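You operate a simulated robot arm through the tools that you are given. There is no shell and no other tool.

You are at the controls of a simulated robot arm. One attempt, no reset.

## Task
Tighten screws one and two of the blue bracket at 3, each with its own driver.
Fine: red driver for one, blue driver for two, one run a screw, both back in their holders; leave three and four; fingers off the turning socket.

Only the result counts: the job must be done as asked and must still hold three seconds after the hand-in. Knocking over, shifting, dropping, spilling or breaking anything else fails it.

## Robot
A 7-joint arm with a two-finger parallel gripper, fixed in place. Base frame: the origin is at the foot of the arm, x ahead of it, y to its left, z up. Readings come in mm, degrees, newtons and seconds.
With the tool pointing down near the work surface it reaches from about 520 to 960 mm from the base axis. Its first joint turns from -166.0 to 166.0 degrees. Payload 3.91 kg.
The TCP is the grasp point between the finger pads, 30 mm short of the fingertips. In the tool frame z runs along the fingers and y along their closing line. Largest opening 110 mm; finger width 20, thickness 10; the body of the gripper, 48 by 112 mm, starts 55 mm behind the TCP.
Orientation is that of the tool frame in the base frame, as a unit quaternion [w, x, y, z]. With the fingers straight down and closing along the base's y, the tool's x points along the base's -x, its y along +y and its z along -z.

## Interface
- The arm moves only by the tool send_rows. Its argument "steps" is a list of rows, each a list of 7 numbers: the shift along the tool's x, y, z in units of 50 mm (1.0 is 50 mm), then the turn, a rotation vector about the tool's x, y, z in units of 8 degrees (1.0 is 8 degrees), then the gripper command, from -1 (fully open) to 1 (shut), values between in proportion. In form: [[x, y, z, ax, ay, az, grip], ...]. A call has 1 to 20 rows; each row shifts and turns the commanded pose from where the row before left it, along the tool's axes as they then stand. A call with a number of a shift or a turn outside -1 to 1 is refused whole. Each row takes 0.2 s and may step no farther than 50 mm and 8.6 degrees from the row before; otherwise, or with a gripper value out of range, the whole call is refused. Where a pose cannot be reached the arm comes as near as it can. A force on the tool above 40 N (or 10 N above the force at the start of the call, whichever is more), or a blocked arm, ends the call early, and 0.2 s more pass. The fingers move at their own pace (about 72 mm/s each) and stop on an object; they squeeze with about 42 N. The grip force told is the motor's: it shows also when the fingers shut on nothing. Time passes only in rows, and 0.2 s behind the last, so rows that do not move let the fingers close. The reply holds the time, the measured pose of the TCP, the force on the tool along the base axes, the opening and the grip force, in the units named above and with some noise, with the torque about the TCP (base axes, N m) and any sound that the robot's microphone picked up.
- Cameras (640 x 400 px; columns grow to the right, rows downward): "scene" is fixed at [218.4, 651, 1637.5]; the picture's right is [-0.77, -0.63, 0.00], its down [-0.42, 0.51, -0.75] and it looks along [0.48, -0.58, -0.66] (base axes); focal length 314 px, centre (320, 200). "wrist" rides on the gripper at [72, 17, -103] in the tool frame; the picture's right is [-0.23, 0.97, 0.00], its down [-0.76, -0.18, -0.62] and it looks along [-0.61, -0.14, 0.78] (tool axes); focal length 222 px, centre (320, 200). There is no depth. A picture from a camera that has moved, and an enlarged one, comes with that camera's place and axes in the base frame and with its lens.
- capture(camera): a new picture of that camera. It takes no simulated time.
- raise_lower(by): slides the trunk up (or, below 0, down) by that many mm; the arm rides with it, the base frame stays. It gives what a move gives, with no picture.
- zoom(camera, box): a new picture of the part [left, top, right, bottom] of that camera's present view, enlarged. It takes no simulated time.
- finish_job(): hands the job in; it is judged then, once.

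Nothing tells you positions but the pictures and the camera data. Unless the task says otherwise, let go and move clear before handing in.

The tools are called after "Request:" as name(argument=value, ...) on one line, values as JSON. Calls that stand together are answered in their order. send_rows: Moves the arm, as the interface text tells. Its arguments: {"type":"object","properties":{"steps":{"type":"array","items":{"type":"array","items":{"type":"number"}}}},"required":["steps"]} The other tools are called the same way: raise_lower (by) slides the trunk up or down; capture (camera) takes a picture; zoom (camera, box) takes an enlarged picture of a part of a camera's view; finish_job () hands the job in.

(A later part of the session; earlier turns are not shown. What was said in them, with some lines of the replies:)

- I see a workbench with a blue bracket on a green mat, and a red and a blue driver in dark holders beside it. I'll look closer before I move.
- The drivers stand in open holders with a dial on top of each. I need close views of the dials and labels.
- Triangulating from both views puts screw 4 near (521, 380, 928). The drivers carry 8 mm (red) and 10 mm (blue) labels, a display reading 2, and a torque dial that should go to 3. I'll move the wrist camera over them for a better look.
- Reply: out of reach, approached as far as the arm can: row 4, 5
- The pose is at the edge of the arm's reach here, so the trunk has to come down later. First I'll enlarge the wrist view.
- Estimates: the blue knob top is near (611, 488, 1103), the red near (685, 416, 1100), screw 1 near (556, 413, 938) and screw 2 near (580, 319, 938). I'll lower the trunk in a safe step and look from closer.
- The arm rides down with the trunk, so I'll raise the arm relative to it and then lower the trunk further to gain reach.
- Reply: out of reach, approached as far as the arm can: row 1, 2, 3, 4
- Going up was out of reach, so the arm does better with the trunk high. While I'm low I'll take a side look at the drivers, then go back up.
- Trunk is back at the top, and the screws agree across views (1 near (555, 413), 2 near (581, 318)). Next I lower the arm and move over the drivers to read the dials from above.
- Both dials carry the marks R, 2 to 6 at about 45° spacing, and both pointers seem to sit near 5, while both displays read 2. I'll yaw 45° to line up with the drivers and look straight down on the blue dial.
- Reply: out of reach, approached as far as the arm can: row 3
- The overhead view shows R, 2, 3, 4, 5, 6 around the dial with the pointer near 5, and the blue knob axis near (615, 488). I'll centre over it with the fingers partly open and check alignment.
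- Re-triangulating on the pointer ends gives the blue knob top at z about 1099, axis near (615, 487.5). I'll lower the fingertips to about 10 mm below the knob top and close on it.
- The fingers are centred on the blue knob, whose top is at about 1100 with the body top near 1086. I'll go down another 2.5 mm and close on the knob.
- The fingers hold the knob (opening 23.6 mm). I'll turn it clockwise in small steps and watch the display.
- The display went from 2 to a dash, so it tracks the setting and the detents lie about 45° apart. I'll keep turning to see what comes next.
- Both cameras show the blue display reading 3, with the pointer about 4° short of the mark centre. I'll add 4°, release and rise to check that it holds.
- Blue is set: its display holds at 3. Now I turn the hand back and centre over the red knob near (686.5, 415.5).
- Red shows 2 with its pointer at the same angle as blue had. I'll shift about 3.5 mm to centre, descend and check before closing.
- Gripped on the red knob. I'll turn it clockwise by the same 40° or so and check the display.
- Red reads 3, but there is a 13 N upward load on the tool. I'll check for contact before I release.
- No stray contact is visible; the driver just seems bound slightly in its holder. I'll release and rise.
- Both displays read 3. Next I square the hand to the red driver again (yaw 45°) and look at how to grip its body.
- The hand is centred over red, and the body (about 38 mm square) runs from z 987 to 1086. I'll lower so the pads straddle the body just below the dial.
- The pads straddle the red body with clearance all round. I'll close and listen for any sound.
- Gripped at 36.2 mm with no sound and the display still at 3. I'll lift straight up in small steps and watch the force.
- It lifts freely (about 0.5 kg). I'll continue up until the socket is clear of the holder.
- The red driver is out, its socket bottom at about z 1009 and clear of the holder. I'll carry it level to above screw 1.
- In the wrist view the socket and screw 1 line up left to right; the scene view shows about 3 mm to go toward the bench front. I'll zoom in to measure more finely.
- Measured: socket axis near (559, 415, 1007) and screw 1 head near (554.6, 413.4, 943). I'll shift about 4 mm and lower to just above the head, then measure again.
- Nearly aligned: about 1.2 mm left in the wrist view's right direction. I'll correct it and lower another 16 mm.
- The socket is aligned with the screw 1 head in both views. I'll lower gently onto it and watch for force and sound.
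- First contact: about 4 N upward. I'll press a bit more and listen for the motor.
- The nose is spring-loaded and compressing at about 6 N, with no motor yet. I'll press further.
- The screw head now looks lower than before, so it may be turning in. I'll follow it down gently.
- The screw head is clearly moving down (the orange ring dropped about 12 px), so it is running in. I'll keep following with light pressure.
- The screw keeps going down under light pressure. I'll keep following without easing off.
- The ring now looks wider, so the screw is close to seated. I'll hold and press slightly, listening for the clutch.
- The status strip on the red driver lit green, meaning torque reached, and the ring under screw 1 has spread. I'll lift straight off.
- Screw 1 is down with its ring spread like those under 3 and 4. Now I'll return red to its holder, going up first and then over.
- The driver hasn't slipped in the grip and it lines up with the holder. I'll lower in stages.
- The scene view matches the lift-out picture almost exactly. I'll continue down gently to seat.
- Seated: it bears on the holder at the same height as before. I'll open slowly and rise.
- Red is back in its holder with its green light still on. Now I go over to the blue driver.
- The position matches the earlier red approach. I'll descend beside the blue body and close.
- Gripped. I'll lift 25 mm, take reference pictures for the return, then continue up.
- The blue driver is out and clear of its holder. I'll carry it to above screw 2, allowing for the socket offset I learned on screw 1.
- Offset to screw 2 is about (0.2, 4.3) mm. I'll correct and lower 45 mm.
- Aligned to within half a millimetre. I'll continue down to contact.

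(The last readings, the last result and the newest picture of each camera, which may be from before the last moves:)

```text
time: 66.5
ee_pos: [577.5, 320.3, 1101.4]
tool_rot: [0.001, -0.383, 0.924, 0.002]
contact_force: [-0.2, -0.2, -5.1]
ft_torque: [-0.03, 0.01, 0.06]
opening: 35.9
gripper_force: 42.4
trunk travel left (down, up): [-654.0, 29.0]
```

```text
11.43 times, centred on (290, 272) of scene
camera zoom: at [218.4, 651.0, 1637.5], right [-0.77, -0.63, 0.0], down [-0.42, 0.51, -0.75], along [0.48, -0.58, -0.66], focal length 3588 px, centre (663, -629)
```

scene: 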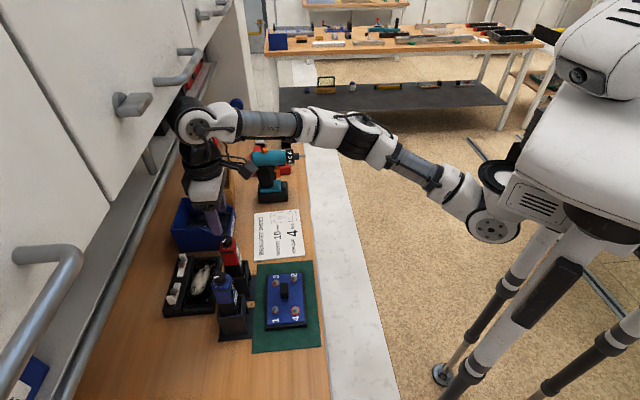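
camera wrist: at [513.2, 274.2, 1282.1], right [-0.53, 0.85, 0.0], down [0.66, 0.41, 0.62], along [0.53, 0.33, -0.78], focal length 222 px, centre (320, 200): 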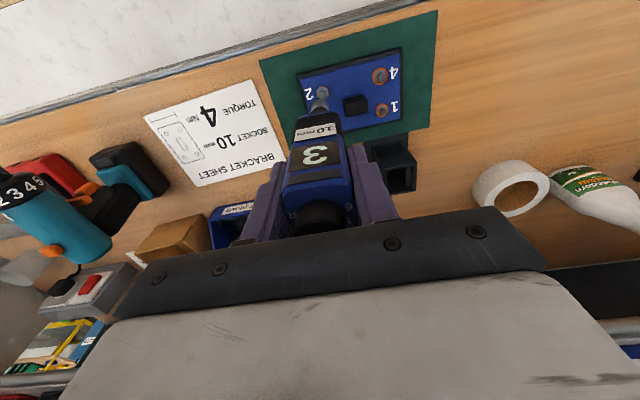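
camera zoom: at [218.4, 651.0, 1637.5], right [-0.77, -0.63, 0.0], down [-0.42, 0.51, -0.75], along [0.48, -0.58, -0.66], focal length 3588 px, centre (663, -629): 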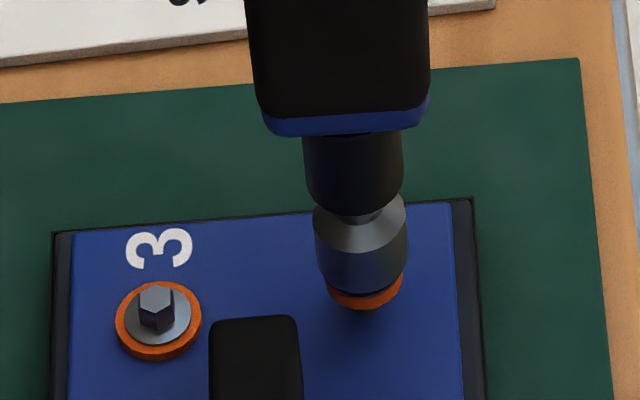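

Request:
send_rows(steps=[[0, -0.006, 0.03, 0, 0, 0, 0.6], [0, 0, 0.03, 0, 0, 0, 0.6], [0, 0, 0, 0, 0, 0, 0.6]])

Request:
zoom(camera="scene", box=[270, 255, 310, 290])

Request:
zoom(camera="wrist", box=[300, 80, 340, 120])

```text
time: 67.3
ee_pos: [576.5, 319.3, 1096.9]
tool_rot: [0.002, -0.383, 0.924, 0.002]
contact_force: [0.1, 0.3, -1.8]
ft_torque: [0.01, -0.1, -0.03]
opening: 35.6
gripper_force: 42.2
trunk travel left (down, up): [-654.0, 29.0]
```

```text
11.43 times, centred on (290, 272) of scene
camera zoom: at [218.4, 651.0, 1637.5], right [-0.77, -0.63, 0.0], down [-0.42, 0.51, -0.75], along [0.48, -0.58, -0.66], focal length 3588 px, centre (663, -629)
```

zoom: 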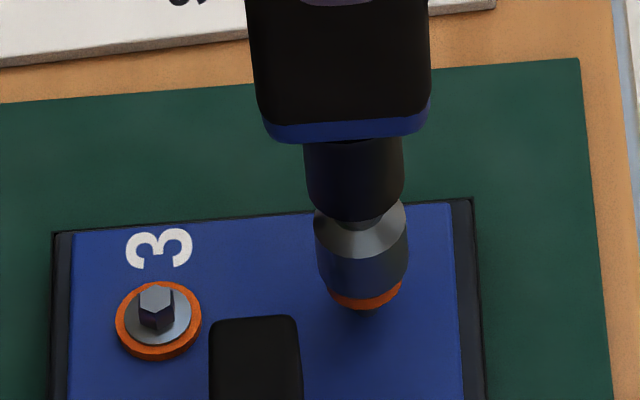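

```text
10.00 times, centred on (320, 100) of wrist
camera zoom: at [513.2, 279.1, 1201.4], right [-0.53, 0.85, 0.0], down [0.66, 0.41, 0.62], along [0.53, 0.33, -0.78], focal length 2221 px, centre (320, 1200)
```

zoom: 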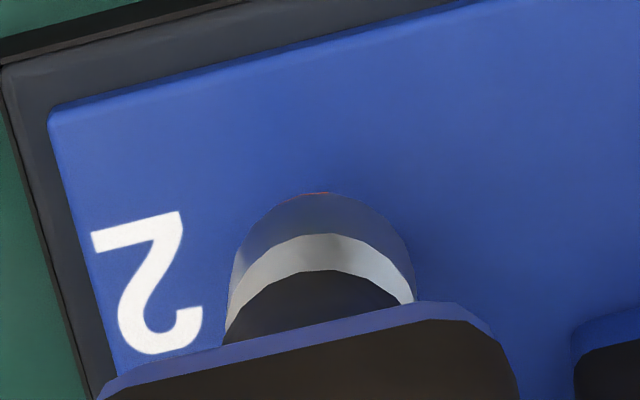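

Seated squarely on screw 2 with first contact. I'll press steadily in small continuous steps as I did for screw 1.

Request:
send_rows(steps=[[0, 0, 0.03, 0, 0, 0, 0.6], [0, 0, 0.03, 0, 0, 0, 0.6], [0, 0, 0.02, 0, 0, 0, 0.6]])

Request:
zoom(camera="scene", box=[270, 255, 310, 290])

```text
time: 68.1
ee_pos: [576.2, 318.6, 1093.8]
tool_rot: [0.001, -0.383, 0.924, 0.002]
contact_force: [1.2, 0.2, 0.6]
ft_torque: [0.14, -0.3, 0.02]
opening: 35.7
gripper_force: 42.5
trunk travel left (down, up): [-654.0, 29.0]
```

```text
11.43 times, centred on (290, 272) of scene
camera zoom: at [218.4, 651.0, 1637.5], right [-0.77, -0.63, 0.0], down [-0.42, 0.51, -0.75], along [0.48, -0.58, -0.66], focal length 3588 px, centre (663, -629)
```

zoom: 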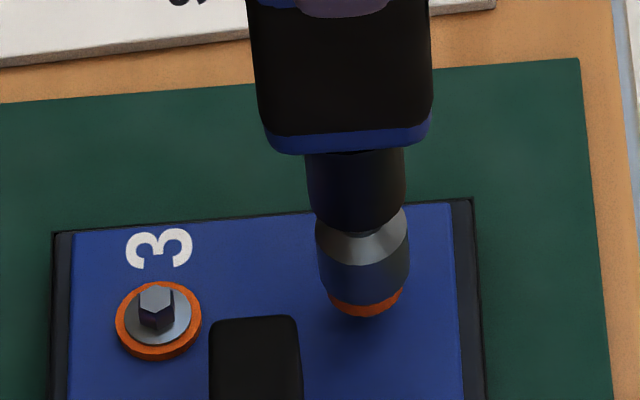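

The screw is going in. I'll continue without easing off.

Request:
send_rows(steps=[[0, 0, 0.03, 0, 0, 0, 0.6], [0, 0, 0.02, 0, 0, 0, 0.6], [0, 0, 0.02, 0, 0, 0, 0.6], [0, 0, 0.02, 0, 0, 0, 0.6]])

Request:
zoom(camera="scene", box=[270, 255, 310, 290])

```text
time: 69.1
ee_pos: [576.0, 318.2, 1089.8]
tool_rot: [0.001, -0.382, 0.924, 0.002]
contact_force: [0.6, 1.6, 0.5]
ft_torque: [0.32, -0.04, -0.03]
opening: 35.7
gripper_force: 42.0
trunk travel left (down, up): [-654.0, 29.0]
```

```text
11.43 times, centred on (290, 272) of scene
camera zoom: at [218.4, 651.0, 1637.5], right [-0.77, -0.63, 0.0], down [-0.42, 0.51, -0.75], along [0.48, -0.58, -0.66], focal length 3588 px, centre (663, -629)
```

zoom: 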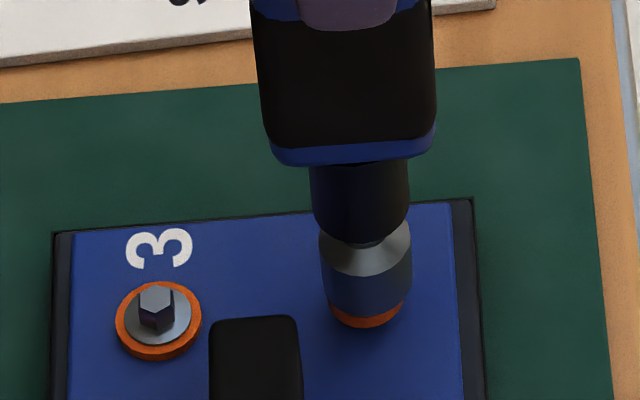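

Request:
send_rows(steps=[[0, 0, 0.03, 0, 0, 0, 0.6], [0, 0, 0.02, 0, 0, 0, 0.6], [0, 0, 0.02, 0, 0, 0, 0.6], [0, 0, 0.02, 0, 0, 0, 0.6]])

Request:
zoom(camera="scene", box=[270, 255, 310, 290])

Request:
zoom(camera="wrist", box=[240, 60, 400, 240])

```text
time: 70.1
ee_pos: [577.2, 318.5, 1084.3]
tool_rot: [0.001, -0.382, 0.924, 0.003]
contact_force: [-2.4, 1.3, 0.5]
ft_torque: [0.22, 0.2, 0.02]
opening: 35.8
gripper_force: 42.2
trunk travel left (down, up): [-654.0, 29.0]
```

```text
11.43 times, centred on (290, 272) of scene
camera zoom: at [218.4, 651.0, 1637.5], right [-0.77, -0.63, 0.0], down [-0.42, 0.51, -0.75], along [0.48, -0.58, -0.66], focal length 3588 px, centre (663, -629)
```

zoom: 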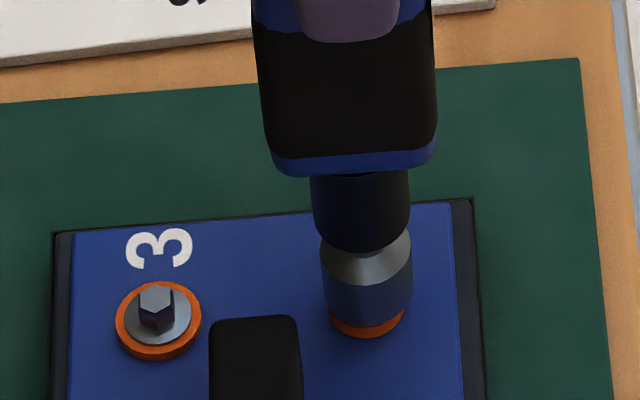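

```text
2.22 times, centred on (320, 150) of wrist
camera zoom: at [513.2, 278.0, 1188.6], right [-0.53, 0.85, 0.0], down [0.66, 0.41, 0.62], along [0.53, 0.33, -0.78], focal length 494 px, centre (320, 311)
```

zoom: 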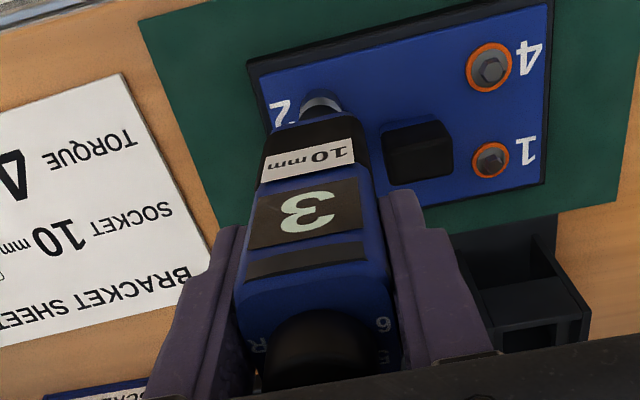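

The screw is still going down, with no lamp yet. I'll continue in smaller steps until the lamp shows.

Request:
send_rows(steps=[[0, 0, 0.02, 0, 0, 0, 0.6], [0, 0, 0.02, 0, 0, 0, 0.6], [0, 0, 0.02, 0, 0, 0, 0.6]])

Request:
zoom(camera="scene", box=[270, 255, 310, 290])

Request:
zoom(camera="wrist", box=[240, 60, 400, 240])

```text
time: 70.9
ee_pos: [576.9, 318.2, 1082.7]
tool_rot: [0.001, -0.383, 0.924, 0.002]
contact_force: [-0.7, -1.6, 2.5]
ft_torque: [-0.3, 0.32, 0.0]
opening: 35.9
gripper_force: 42.1
trunk travel left (down, up): [-654.0, 29.0]
```

```text
11.43 times, centred on (290, 272) of scene
camera zoom: at [218.4, 651.0, 1637.5], right [-0.77, -0.63, 0.0], down [-0.42, 0.51, -0.75], along [0.48, -0.58, -0.66], focal length 3588 px, centre (663, -629)
```

zoom: 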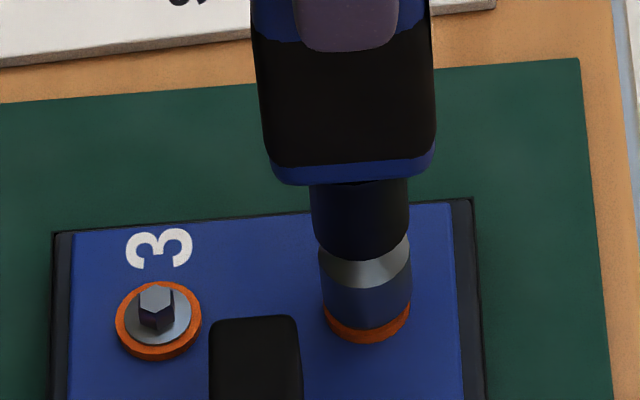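

```text
2.22 times, centred on (320, 150) of wrist
camera zoom: at [513.4, 278.4, 1185.6], right [-0.53, 0.85, 0.0], down [0.66, 0.41, 0.62], along [0.53, 0.33, -0.78], focal length 494 px, centre (320, 311)
```

zoom: 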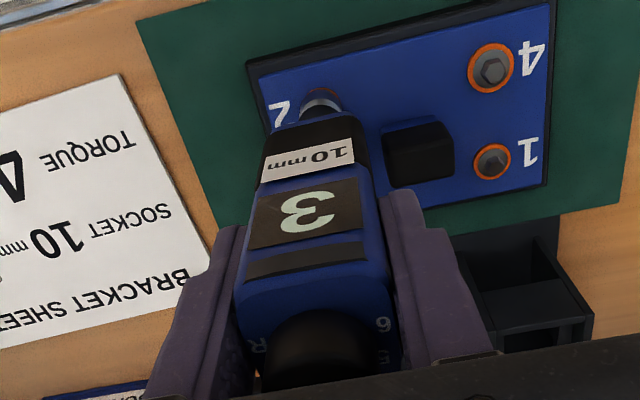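

The ring is starting to spread, so the clutch point is near. I'll press slightly and hold.

Request:
send_rows(steps=[[0, 0, 0.02, 0, 0, 0, 0.6], [0, 0, 0, 0, 0, 0, 0.6], [0, 0, 0, 0, 0, 0, 0.6]])

Request:
zoom(camera="scene", box=[270, 255, 310, 290])

Request:
zoom(camera="wrist", box=[240, 60, 400, 240])

```text
time: 71.7
ee_pos: [577.4, 319.0, 1081.1]
tool_rot: [0.001, -0.383, 0.924, 0.002]
contact_force: [-0.9, -2.9, 3.3]
ft_torque: [-0.41, 0.19, 0.02]
opening: 35.9
gripper_force: 42.1
trunk travel left (down, up): [-654.0, 29.0]
```

```text
11.43 times, centred on (290, 272) of scene
camera zoom: at [218.4, 651.0, 1637.5], right [-0.77, -0.63, 0.0], down [-0.42, 0.51, -0.75], along [0.48, -0.58, -0.66], focal length 3588 px, centre (663, -629)
```

zoom: 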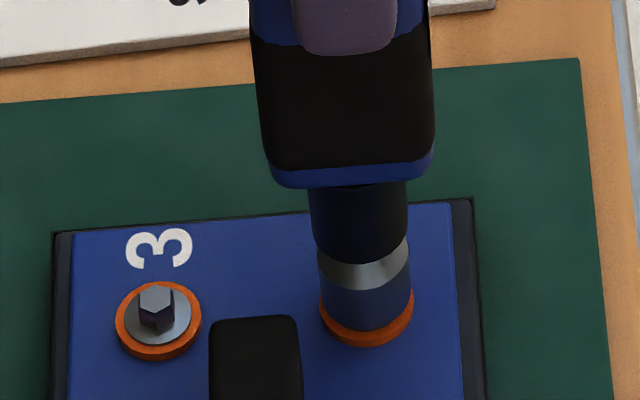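

```text
2.22 times, centred on (320, 150) of wrist
camera zoom: at [513.6, 278.5, 1184.5], right [-0.53, 0.85, 0.0], down [0.66, 0.41, 0.63], along [0.53, 0.33, -0.78], focal length 494 px, centre (320, 311)
```

zoom: 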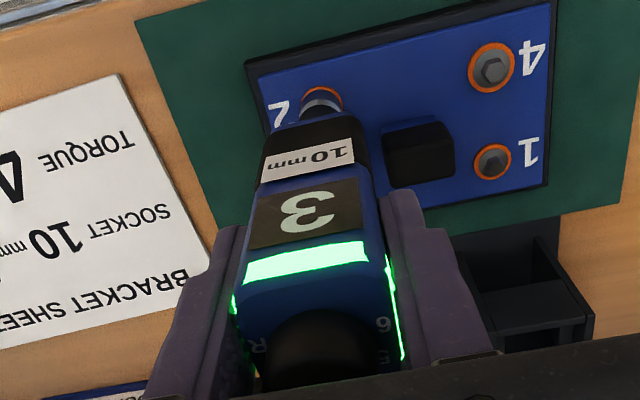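

Blue is green too: torque reached on screw 2. I'll lift straight off and carry blue back to its holder.

Request:
send_rows(steps=[[0, 0, -0.1, 0, 0, 0, 0.6], [0, 0, -0.25, 0, 0, 0, 0.6], [0, 0, -0.5, 0, 0, 0, 0.6], [0, 0, -0.6, 0, 0, 0, 0.6], [0, 0, -0.5, 0, 0, 0, 0.6], [0, 0, 0, 0, 0, 0, 0.6]])

Request:
zoom(camera="scene", box=[250, 240, 330, 330])

Request:
send_rows(steps=[[-0.584, 0.3674, 0, 0, 0, 0, 0.6], [-0.584, 0.3674, 0, 0, 0, 0, 0.6], [-0.584, 0.3674, 0, 0, 0, 0, 0.6], [-0.584, 0.3674, 0, 0, 0, 0, 0.6], [-0.584, 0.3674, 0, 0, 0, 0, 0.6], [0, 0, 0, 0, 0, 0, 0.6]])

Request:
zoom(camera="scene", box=[175, 230, 275, 330])

Request:
zoom(camera="wrist", box=[270, 40, 370, 140])

```text
time: 73.1
ee_pos: [577.2, 320.5, 1178.3]
tool_rot: [0.0, -0.382, 0.924, 0.002]
contact_force: [-0.5, -0.1, -3.6]
ft_torque: [-0.02, 0.02, 0.01]
opening: 35.7
gripper_force: 42.2
trunk travel left (down, up): [-654.0, 29.0]
```

```text
4.44 times, centred on (290, 285) of scene
camera zoom: at [218.4, 651.0, 1637.5], right [-0.77, -0.63, 0.0], down [-0.42, 0.51, -0.75], along [0.48, -0.58, -0.66], focal length 1396 px, centre (453, -178)
```

zoom: 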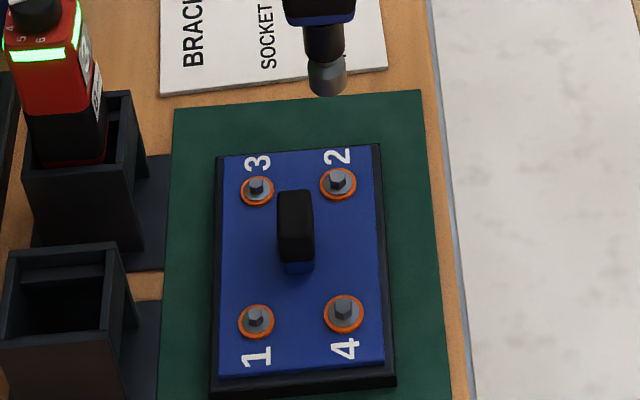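

```text
time: 74.5
ee_pos: [615.4, 487.8, 1178.5]
tool_rot: [0.001, -0.383, 0.924, 0.002]
contact_force: [-0.5, 0.1, -4.2]
ft_torque: [-0.03, 0.01, -0.03]
opening: 35.7
gripper_force: 42.4
trunk travel left (down, up): [-654.0, 29.0]
```

```text
4.00 times, centred on (225, 280) of scene
camera zoom: at [218.4, 651.0, 1637.5], right [-0.77, -0.63, 0.0], down [-0.42, 0.51, -0.75], along [0.48, -0.58, -0.66], focal length 1256 px, centre (700, -120)
```

zoom: 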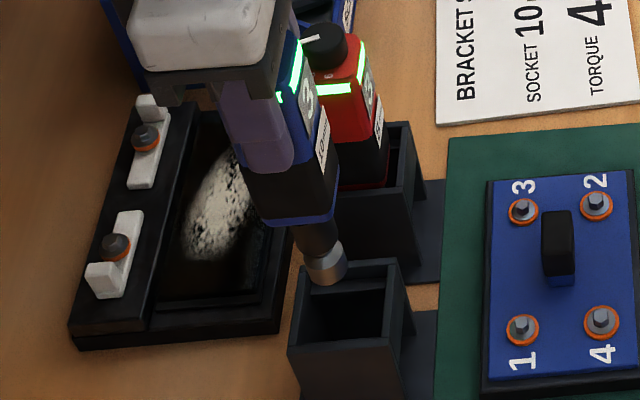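

```text
4.00 times, centred on (320, 90) of wrist
camera zoom: at [550.3, 446.6, 1282.1], right [-0.53, 0.85, 0.0], down [0.66, 0.41, 0.62], along [0.53, 0.33, -0.78], focal length 888 px, centre (320, 640)
```

zoom: 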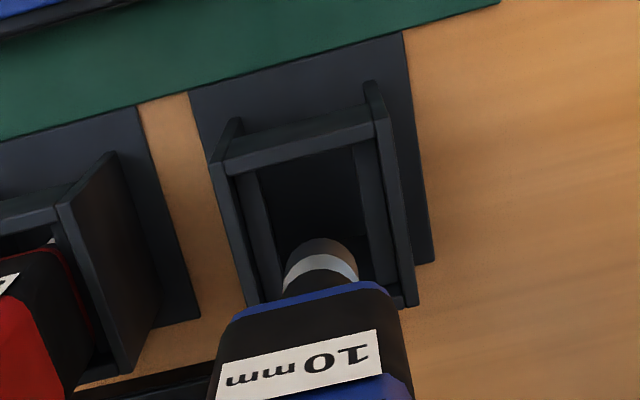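

Screw 2 is seated and blue is above its holder. I'll lower to the reference height and compare with the lift-out picture.

Request:
send_rows(steps=[[0, 0, 0.6, 0, 0, 0, 0.6], [0, 0, 0.6, 0, 0, 0, 0.6], [0, 0, 0.58, 0, 0, 0, 0.6], [0, 0, 0, 0, 0, 0, 0.6]])

Request:
zoom(camera="scene", box=[175, 230, 275, 330])

Request:
zoom(camera="wrist", box=[240, 80, 400, 240])

```text
time: 75.5
ee_pos: [613.2, 488.1, 1088.1]
tool_rot: [0.001, -0.383, 0.924, 0.002]
contact_force: [-0.5, 0.1, -4.3]
ft_torque: [-0.01, 0.02, 0.03]
opening: 35.9
gripper_force: 41.9
trunk travel left (down, up): [-654.0, 29.0]
```

```text
4.00 times, centred on (225, 280) of scene
camera zoom: at [218.4, 651.0, 1637.5], right [-0.77, -0.63, 0.0], down [-0.42, 0.51, -0.75], along [0.48, -0.58, -0.66], focal length 1256 px, centre (700, -120)
```

zoom: 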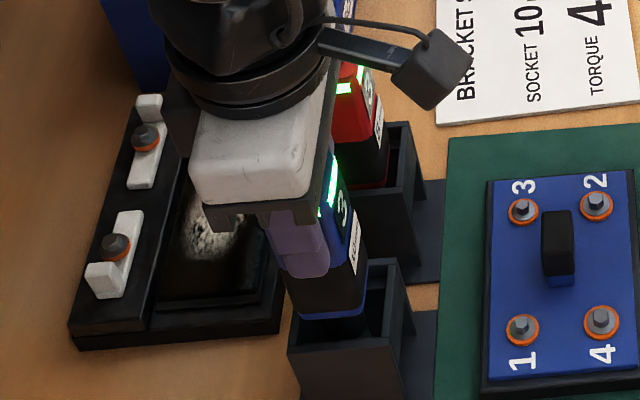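

```text
2.50 times, centred on (320, 160) of wrist
camera zoom: at [550.2, 447.3, 1193.0], right [-0.53, 0.85, 0.0], down [0.66, 0.41, 0.62], along [0.53, 0.33, -0.78], focal length 555 px, centre (320, 300)
```

zoom: 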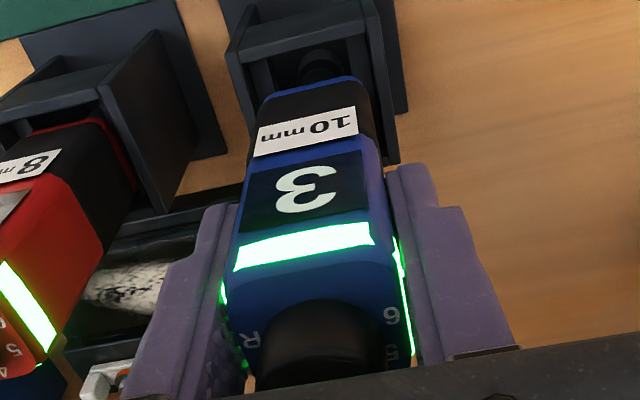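

It matches the reference to within a pixel or two. I'll lower gently to seat.

Request:
send_rows(steps=[[0, 0, 0.2, 0, 0, 0, 0.6], [0, 0, 0.14, 0, 0, 0, 0.6], [0, 0, 0.07, 0, 0, 0, 0.6], [0, 0, 0.04, 0, 0, 0, 0.6], [0, 0, 0, 0, 0, 0, 0.6]])

Request:
zoom(camera="scene", box=[175, 230, 275, 330])

```text
time: 76.7
ee_pos: [616.2, 487.7, 1066.1]
tool_rot: [0.0, -0.382, 0.924, 0.001]
contact_force: [0.2, -0.2, -4.8]
ft_torque: [-0.01, 0.03, -0.02]
opening: 35.7
gripper_force: 41.7
trunk travel left (down, up): [-654.0, 29.0]
```

```text
4.00 times, centred on (225, 280) of scene
camera zoom: at [218.4, 651.0, 1637.5], right [-0.77, -0.63, 0.0], down [-0.42, 0.51, -0.75], along [0.48, -0.58, -0.66], focal length 1256 px, centre (700, -120)
```

zoom: 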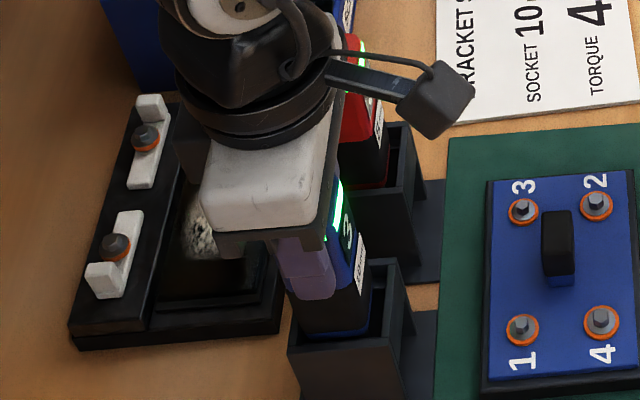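

Request:
send_rows(steps=[[0, 0, 0.03, 0, 0, 0, 0.6], [0, 0, 0.02, 0, 0, 0, 0.6], [0, 0, 0, 0, 0, 0, 0.6]])

```text
time: 77.5
ee_pos: [615.2, 487.7, 1064.8]
tool_rot: [0.001, -0.383, 0.924, 0.002]
contact_force: [0.0, -1.4, -4.5]
ft_torque: [-0.02, 0.04, 0.02]
opening: 35.6
gripper_force: 41.4
trunk travel left (down, up): [-654.0, 29.0]
```

Request:
send_rows(steps=[[0, 0, 0.03, 0, 0, 0, 0.6], [0, 0, 0, 0, 0, 0, 0.6]])

```text
time: 78.1
ee_pos: [616.4, 487.1, 1063.2]
tool_rot: [0.001, -0.383, 0.924, 0.002]
contact_force: [1.0, 0.0, 2.6]
ft_torque: [-0.16, -0.12, 0.0]
opening: 35.8
gripper_force: 41.7
trunk travel left (down, up): [-654.0, 29.0]
```

Blue is seated (about 7 N bearing, same height as at pick-up). I'll release and rise clear.

Request:
send_rows(steps=[[0, 0, -0.01, 0, 0, 0, 0.4], [0, 0, 0, 0, 0, 0, 0.2], [0, 0, 0, 0, 0, 0, -0.09], [0, 0, 0, 0, 0, 0, -0.09], [0, 0, -0.4, 0, 0, 0, -0.09], [0, 0, -0.9, 0, 0, 0, -0.09], [0, 0, -0.9, 0, 0, 0, -0.09], [0, 0, -0.3, 0, 0, 0, -0.09], [0, 0, 0, 0, 0, 0, -0.09]])

Request:
zoom(camera="wrist", box=[220, 0, 420, 200])

Request:
zoom(camera="scene", box=[195, 220, 320, 330])

```text
time: 80.1
ee_pos: [614.5, 486.7, 1188.7]
tool_rot: [0.001, -0.383, 0.924, 0.003]
contact_force: [-0.5, 0.9, 0.6]
ft_torque: [-0.01, -0.02, 0.01]
opening: 60.1
gripper_force: 0.0
trunk travel left (down, up): [-654.0, 29.0]
```

```text
2.00 times, centred on (320, 100) of wrist
camera zoom: at [551.1, 446.3, 1293.2], right [-0.53, 0.85, 0.0], down [0.66, 0.41, 0.62], along [0.53, 0.33, -0.78], focal length 444 px, centre (320, 400)
```

zoom: 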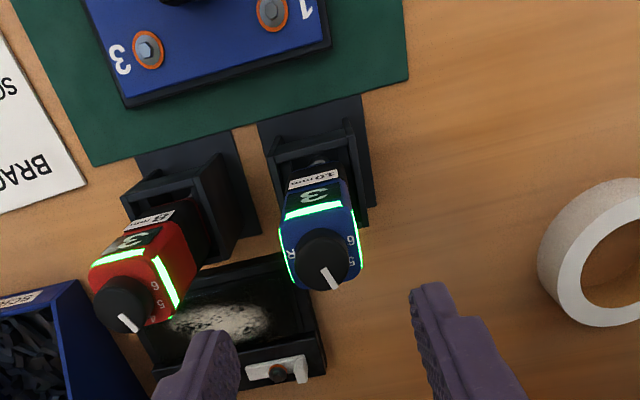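

```text
3.64 times, centred on (258, 275) of scene
camera zoom: at [218.4, 651.0, 1637.5], right [-0.77, -0.63, 0.0], down [-0.42, 0.51, -0.75], along [0.48, -0.58, -0.66], focal length 1142 px, centre (547, -73)
```

zoom: 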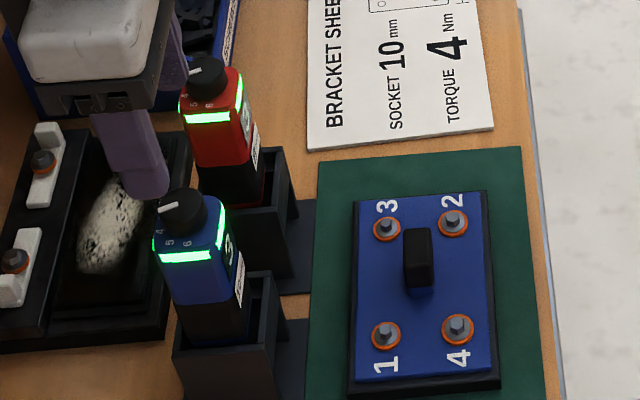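

Both drivers are back in their holders with green lamps and displays at 3. Screws 1 and 2 are seated, and 3 and 4 are untouched. I'll move clear and take a last look.

Request:
send_rows(steps=[[0.6, 0, -0.2, 0, 0, 0, -0.09], [0.8, 0, 0, 0, 0, 0, -0.09], [0.8, 0, 0, 0, 0, 0, -0.09], [0, 0, 0, 0, 0, 0, -0.09], [0, 0, 0, 0, 0, 0, -0.09]])

Request:
capture(camera="scene")

Request:
zoom(camera="scene", box=[150, 220, 340, 360])

```text
time: 81.3
ee_pos: [540.3, 410.2, 1197.4]
tool_rot: [0.001, -0.382, 0.924, 0.002]
contact_force: [0.3, 0.5, -0.3]
ft_torque: [-0.02, -0.01, 0.03]
opening: 59.9
gripper_force: 0.0
trunk travel left (down, up): [-654.0, 29.0]
```

```text
taken
```

scene: 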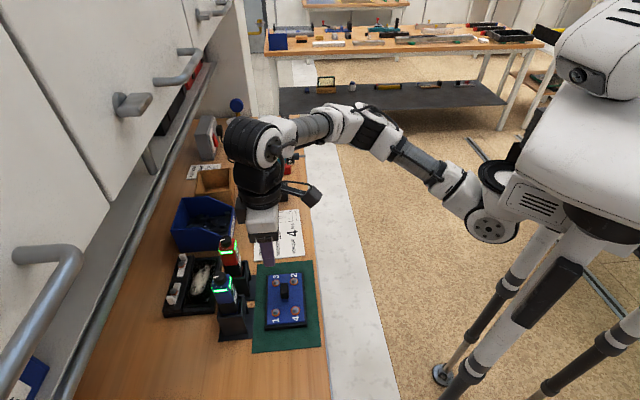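

```text
2.86 times, centred on (245, 290) of scene
camera zoom: at [218.4, 651.0, 1637.5], right [-0.77, -0.63, 0.0], down [-0.42, 0.51, -0.75], along [0.48, -0.58, -0.66], focal length 897 px, centre (534, -57)
```

zoom: 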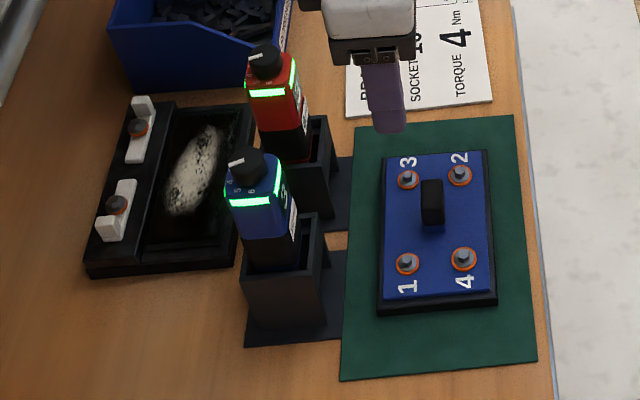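

Everything is in place and the hand is clear of the drivers and bracket, so I'm handing in.

Request:
finish_job()

```text
The job is handed in.
```

I tightened screws one and two of the blue bracket at 3 and handed the job in. The red driver did screw one and the blue driver did screw two, one run each. Both drivers are back in their holders.

- **Result at the end:** both drivers showed green lamps after their runs, and both screws are fully down with their orange rings spread like those under three and four.
- **Left alone:** I did not touch screws three and four. The fingers held only the driver bodies and dials, never the sockets.
- **Setting:** I took "at 3" as the torque setting. Both displays read 2 at the start, so I turned each dial until its display read 3. The bracket sheet says 4 Nm; I followed your 3.
- **Dial and display disagree:** on both drivers the dial pointer sits at about 4 when the display reads 3. I went by the display, because it followed the dial as I turned it. Check the dial markings if the exact torque matters.
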